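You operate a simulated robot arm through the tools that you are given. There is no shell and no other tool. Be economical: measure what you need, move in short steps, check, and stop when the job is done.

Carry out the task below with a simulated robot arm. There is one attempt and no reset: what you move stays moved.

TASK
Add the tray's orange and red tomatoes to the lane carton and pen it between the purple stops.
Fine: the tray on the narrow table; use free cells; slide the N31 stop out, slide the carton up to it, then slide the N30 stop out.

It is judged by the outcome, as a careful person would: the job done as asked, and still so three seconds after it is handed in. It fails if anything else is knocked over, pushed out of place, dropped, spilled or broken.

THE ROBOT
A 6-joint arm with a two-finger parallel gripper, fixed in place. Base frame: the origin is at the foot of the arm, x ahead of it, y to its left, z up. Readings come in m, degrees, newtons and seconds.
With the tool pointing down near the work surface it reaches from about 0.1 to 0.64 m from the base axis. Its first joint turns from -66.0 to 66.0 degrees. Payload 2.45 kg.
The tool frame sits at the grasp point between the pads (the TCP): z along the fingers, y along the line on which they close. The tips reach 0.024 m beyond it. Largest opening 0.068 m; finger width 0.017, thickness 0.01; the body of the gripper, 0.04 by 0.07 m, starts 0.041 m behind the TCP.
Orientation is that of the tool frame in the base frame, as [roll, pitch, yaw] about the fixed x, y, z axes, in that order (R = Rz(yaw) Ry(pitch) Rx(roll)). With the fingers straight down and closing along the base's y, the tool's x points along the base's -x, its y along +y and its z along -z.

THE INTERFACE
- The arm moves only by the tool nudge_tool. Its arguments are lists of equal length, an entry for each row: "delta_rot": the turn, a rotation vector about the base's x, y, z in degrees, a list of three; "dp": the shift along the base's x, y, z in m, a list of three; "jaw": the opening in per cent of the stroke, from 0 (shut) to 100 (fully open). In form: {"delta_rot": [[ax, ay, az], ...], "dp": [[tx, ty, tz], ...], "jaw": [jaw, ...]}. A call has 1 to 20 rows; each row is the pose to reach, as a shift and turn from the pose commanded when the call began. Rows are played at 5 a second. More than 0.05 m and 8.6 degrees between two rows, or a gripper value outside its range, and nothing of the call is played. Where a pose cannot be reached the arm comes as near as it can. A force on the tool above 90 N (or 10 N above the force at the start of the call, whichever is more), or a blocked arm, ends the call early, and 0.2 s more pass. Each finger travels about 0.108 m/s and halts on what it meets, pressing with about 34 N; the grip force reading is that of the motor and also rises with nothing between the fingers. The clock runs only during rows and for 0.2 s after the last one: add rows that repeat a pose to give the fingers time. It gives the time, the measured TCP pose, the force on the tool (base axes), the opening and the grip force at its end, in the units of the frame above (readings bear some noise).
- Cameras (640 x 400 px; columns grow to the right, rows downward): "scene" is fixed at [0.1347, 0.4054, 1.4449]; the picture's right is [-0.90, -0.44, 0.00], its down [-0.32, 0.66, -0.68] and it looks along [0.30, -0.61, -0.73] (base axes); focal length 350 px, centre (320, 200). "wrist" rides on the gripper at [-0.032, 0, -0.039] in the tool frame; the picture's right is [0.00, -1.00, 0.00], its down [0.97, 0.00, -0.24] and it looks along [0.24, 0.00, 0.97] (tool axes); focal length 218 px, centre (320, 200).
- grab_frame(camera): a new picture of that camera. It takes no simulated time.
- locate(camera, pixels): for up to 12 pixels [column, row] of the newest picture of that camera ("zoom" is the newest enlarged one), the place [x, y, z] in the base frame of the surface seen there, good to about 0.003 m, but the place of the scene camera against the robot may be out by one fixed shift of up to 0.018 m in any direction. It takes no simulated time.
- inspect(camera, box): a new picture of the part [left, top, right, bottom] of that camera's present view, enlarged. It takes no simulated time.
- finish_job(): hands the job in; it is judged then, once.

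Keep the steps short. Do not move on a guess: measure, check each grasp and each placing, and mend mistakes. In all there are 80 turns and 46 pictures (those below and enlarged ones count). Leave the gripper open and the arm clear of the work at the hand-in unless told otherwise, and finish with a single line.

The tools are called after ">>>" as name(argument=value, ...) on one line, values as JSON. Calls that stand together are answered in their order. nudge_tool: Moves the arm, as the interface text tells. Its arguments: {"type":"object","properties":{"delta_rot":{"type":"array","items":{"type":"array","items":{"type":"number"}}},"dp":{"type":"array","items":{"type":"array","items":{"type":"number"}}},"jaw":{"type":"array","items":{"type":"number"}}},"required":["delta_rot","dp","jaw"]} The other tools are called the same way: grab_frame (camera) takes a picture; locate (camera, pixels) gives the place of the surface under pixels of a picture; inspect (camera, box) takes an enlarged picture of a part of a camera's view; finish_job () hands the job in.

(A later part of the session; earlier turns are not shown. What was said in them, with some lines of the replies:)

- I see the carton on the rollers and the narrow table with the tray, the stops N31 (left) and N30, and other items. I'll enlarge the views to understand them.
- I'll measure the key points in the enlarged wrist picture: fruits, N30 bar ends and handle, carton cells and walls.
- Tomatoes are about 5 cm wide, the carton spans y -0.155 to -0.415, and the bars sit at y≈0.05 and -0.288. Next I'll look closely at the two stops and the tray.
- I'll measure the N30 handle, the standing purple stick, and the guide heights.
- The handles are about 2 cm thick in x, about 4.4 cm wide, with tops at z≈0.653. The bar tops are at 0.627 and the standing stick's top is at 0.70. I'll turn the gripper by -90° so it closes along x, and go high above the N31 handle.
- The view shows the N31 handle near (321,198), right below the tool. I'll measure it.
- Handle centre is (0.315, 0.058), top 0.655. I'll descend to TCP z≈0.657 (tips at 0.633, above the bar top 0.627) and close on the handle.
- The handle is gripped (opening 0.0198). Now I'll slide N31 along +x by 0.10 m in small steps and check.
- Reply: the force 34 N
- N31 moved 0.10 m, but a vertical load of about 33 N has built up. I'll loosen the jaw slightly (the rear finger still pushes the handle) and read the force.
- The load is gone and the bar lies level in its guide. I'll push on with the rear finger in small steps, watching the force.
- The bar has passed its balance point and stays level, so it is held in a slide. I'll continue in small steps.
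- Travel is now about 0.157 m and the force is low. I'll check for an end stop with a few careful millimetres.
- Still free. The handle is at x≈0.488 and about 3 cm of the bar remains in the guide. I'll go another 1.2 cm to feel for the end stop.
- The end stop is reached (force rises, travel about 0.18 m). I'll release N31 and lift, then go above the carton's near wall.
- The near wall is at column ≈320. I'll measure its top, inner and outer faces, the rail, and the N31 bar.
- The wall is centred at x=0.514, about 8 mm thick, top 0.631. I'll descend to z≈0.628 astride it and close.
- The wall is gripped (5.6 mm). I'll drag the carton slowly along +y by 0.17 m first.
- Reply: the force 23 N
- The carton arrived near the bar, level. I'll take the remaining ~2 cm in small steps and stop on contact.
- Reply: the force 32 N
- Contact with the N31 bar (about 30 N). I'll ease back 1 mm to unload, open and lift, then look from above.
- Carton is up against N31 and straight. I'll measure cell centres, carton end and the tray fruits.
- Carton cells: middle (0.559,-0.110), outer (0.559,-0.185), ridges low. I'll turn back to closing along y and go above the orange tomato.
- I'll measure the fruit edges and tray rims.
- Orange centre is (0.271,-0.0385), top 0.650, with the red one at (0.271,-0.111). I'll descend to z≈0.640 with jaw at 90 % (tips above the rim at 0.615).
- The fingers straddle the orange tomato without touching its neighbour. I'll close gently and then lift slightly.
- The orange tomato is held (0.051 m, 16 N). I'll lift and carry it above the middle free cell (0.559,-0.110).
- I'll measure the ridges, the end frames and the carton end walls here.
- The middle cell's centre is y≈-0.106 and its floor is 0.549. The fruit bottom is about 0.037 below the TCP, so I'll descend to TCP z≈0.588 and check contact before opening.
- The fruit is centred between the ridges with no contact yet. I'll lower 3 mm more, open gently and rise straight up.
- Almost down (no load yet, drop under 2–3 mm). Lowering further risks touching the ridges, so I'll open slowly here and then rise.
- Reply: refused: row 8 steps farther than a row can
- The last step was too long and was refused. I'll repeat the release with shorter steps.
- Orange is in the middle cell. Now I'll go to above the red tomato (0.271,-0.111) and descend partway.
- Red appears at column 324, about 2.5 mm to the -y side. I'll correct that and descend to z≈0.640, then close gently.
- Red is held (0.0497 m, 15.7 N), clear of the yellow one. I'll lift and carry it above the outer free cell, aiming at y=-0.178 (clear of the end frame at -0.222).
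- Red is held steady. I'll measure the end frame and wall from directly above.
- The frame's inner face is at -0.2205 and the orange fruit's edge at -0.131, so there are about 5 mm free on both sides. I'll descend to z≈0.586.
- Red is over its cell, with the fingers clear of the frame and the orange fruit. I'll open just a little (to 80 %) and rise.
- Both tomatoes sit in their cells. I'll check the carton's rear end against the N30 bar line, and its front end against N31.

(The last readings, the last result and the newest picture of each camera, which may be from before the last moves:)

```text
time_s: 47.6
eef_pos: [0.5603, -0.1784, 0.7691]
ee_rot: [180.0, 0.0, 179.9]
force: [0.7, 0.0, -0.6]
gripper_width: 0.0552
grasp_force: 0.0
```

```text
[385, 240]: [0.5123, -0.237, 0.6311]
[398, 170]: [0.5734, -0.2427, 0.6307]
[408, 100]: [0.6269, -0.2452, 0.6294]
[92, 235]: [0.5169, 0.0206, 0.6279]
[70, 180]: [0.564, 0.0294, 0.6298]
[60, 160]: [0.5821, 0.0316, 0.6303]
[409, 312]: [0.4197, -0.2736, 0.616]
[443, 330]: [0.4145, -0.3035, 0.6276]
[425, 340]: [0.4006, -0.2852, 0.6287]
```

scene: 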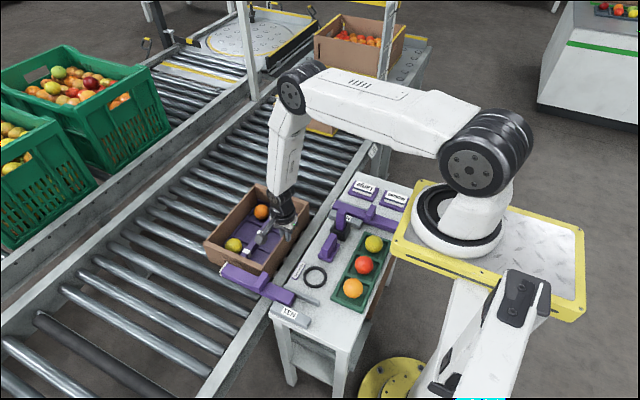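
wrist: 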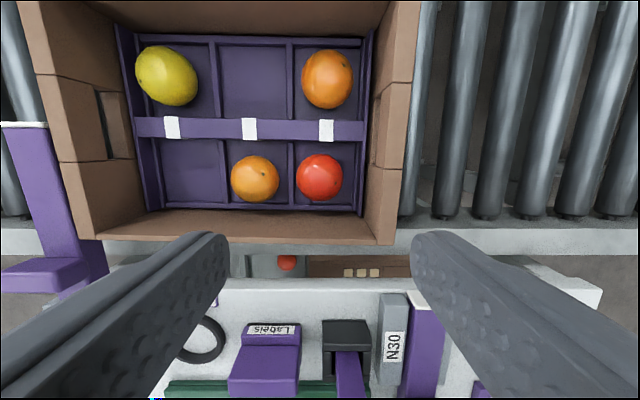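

The carton's rear is at about -0.244 and N30's inner face at -0.272, so there is room. I'll turn -90° and go above the N30 handle (0.3165,-0.286).

>>> nudge_tool(delta_rot=[[0, 0, -7.5], [0, 0, -15], [0, 0, -22.5], [0, 0, -30], [0, 0, -37.5], [0, 0, -45], [0, 0, -52.5], [0, 0, -60], [0, 0, -67.5], [0, 0, -75], [0, 0, -82.5], [0, 0, -90], [0, 0, -90]], dp=[[-0.02, -0.009, 0], [-0.04, -0.018, 0], [-0.06, -0.027, 0], [-0.08, -0.036, 0], [-0.1, -0.045, 0], [-0.12, -0.054, 0], [-0.14, -0.063, 0], [-0.16, -0.072, 0], [-0.18, -0.081, 0], [-0.2, -0.09, 0], [-0.22, -0.1, 0], [-0.244, -0.108, 0], [-0.244, -0.108, 0]], jaw=[81, 81, 90, 100, 100, 100, 100, 100, 100, 100, 100, 100, 100])

>>> grab_frame(camera="wrist")

```text
time_s: 50.4
eef_pos: [0.3183, -0.2861, 0.7707]
ee_rot: [179.9, 0.1, 90.0]
force: [-0.3, -0.6, 0.4]
gripper_width: 0.068
grasp_force: 0.0
```

```text
15 pictures are left
```

wrist: 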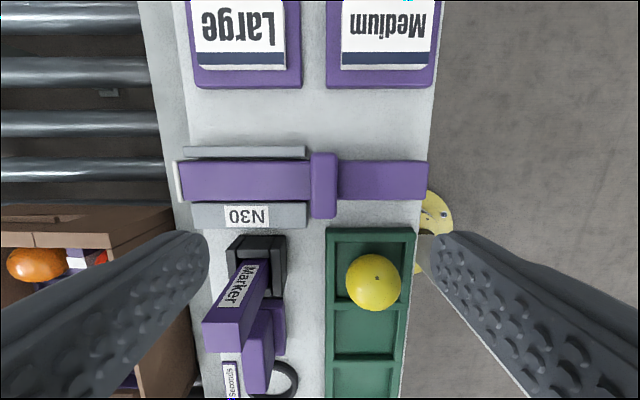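

>>> locate(camera="wrist", pixels=[[313, 185], [334, 185], [324, 155], [324, 215], [240, 300], [205, 340]])

```text
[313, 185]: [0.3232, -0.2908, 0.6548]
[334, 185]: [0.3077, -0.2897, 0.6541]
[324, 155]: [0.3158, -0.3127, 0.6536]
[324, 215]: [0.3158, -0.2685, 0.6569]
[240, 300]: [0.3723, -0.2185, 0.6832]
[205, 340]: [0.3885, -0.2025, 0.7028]
```

Handle centre is (0.3155,-0.2895) and the marker stick stays 5 cm off to the side. I'll descend to z≈0.657 and close loosely (38 %), so the rear finger pushes.

>>> nudge_tool(delta_rot=[[0, 0, 0], [0, 0, 0], [0, 0, 0], [0, 0, 0], [0, 0, 0], [0, 0, 0], [0, 0, 0], [0, 0, 0]], dp=[[-0.002, -0.0035, -0.03], [-0.002, -0.0035, -0.06], [-0.002, -0.0035, -0.09], [-0.002, -0.0035, -0.1135], [-0.002, -0.0035, -0.1135], [-0.002, -0.0035, -0.1135], [-0.002, -0.0035, -0.1135], [-0.002, -0.0035, -0.1135]], jaw=[100, 100, 100, 100, 100, 60, 38, 38])

>>> grab_frame(camera="wrist")

```text
time_s: 52.2
eef_pos: [0.3165, -0.288, 0.6591]
ee_rot: [-179.9, 0.1, 90.0]
force: [0.2, 0.3, 0.4]
gripper_width: 0.0258
grasp_force: 0.1
```

```text
14 pictures are left
```

wrist: 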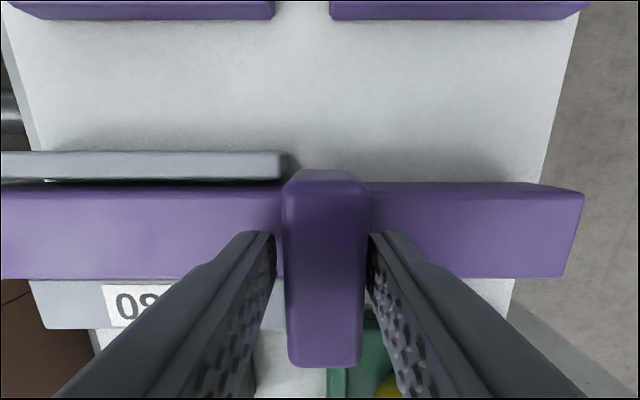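

The fingers flank the handle loosely. I'll push N30 out by 0.10 m in small steps first.

>>> nudge_tool(delta_rot=[[0, 0, 0], [0, 0, 0], [0, 0, 0], [0, 0, 0], [0, 0, 0], [0, 0, 0], [0, 0, 0], [0, 0, 0]], dp=[[0.01, 0, 0], [0.024, 0, 0], [0.038, 0, 0], [0.052, 0, 0], [0.066, 0, 0], [0.08, 0, 0], [0.092, 0, 0], [0.1, 0, 0]], jaw=[38, 38, 38, 38, 38, 38, 38, 38])

>>> inspect(camera="scene", box=[220, 140, 400, 310])

```text
time_s: 54.0
eef_pos: [0.4163, -0.289, 0.6568]
ee_rot: [-180.0, 0.1, 90.0]
force: [-0.8, 0.2, 0.0]
gripper_width: 0.0268
grasp_force: 0.8
```

```text
2.35 times, centred on (310, 225) of scene
```

zoom: 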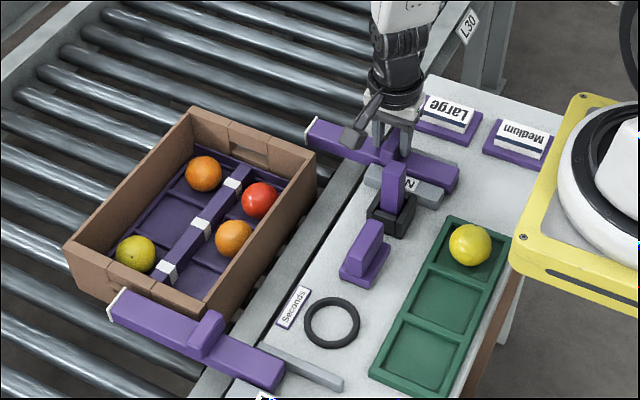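

N30 slides freely, level and clear of the carton. I'll continue.

>>> nudge_tool(delta_rot=[[0, 0, 0], [0, 0, 0], [0, 0, 0], [0, 0, 0], [0, 0, 0], [0, 0, 0], [0, 0, 0]], dp=[[0.01, 0, 0], [0.02, 0, 0], [0.03, 0, 0], [0.042, 0, 0], [0.052, 0, 0], [0.062, 0, 0], [0.068, 0, 0]], jaw=[38, 38, 38, 38, 38, 38, 38])

>>> inspect(camera="scene", box=[220, 140, 400, 310])

```text
time_s: 55.6
eef_pos: [0.4844, -0.288, 0.6581]
ee_rot: [179.9, 0.1, 90.0]
force: [-1.4, -1.4, 0.3]
gripper_width: 0.0271
grasp_force: 0.9
```

```text
2.35 times, centred on (310, 225) of scene
```

zoom: 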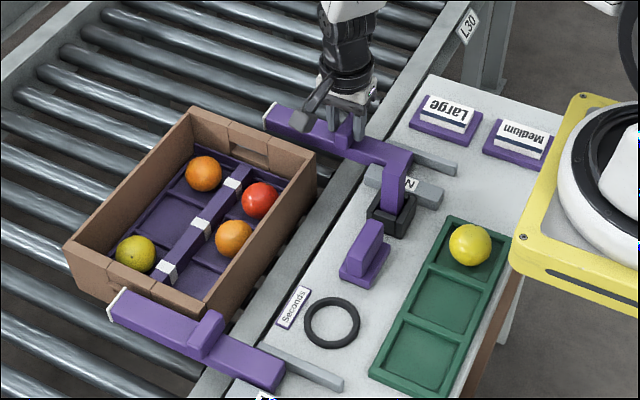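

Nearly out. The last millimetres to the end stop.

>>> nudge_tool(delta_rot=[[0, 0, 0], [0, 0, 0], [0, 0, 0]], dp=[[0.004, 0, 0], [0.008, 0, 0], [0.011, 0, 0]], jaw=[38, 38, 38])

```text
time_s: 56.4
eef_pos: [0.4921, -0.2888, 0.6565]
ee_rot: [-179.8, -0.1, 90.1]
force: [-12.2, 0.1, 4.9]
gripper_width: 0.0356
grasp_force: 5.9
```

The end stop is reached, same as N31. I'll ease back, open, rise and move clear toward the arm's side.

>>> nudge_tool(delta_rot=[[0, 0, 0], [0, 0, 0], [0, 0, 0], [0, 0, 0], [0, 0, 0], [0, 0, 0], [0, 0, 0], [0, 0, 0], [0, 0, 0], [0, 0, 0], [0, 0, 0]], dp=[[-0.008, 0, 0], [-0.008, 0, 0], [-0.008, 0, 0], [-0.008, 0, 0.025], [-0.008, 0, 0.06], [-0.008, 0, 0.1], [-0.008, 0, 0.14], [-0.03, 0, 0.18], [-0.06, 0, 0.21], [-0.09, 0, 0.22], [-0.09, 0, 0.22]], jaw=[60, 90, 100, 100, 100, 100, 100, 100, 100, 100, 100])

>>> grab_frame(camera="scene")

>>> inspect(camera="scene", box=[200, 140, 400, 330])

```text
time_s: 58.8
eef_pos: [0.4048, -0.2886, 0.8793]
ee_rot: [-179.9, 0.0, 90.0]
force: [0.5, 0.3, 0.1]
gripper_width: 0.068
grasp_force: 0.0
```

```text
11 pictures are left
```

scene: 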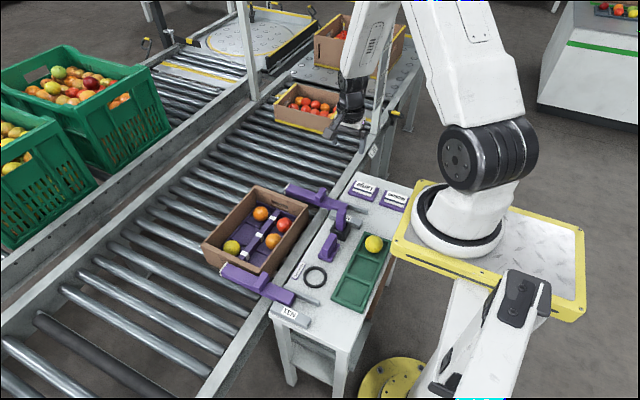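

```text
2.11 times, centred on (300, 235) of scene
```

zoom: 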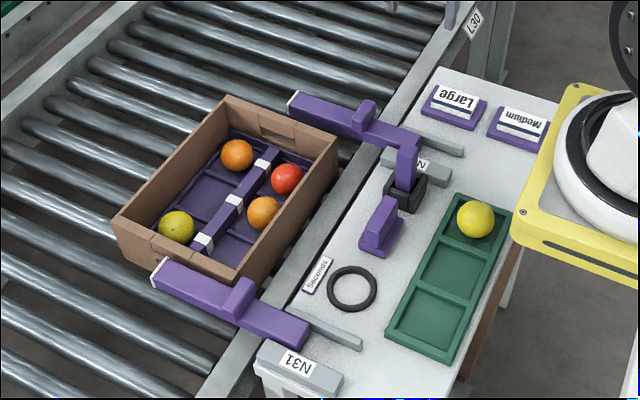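

Both stops are fully out with the carton between them, the orange and red tomatoes are in free cells, the yellow one is still in the tray, and the gripper is open and clear. I'm handing in.

>>> finish_job()

```text
The job is handed in.
```

The orange and red tomatoes are in free cells of the lane carton, which sits up against the N31 stop with the N30 stop slid out behind it, and nothing else was disturbed.
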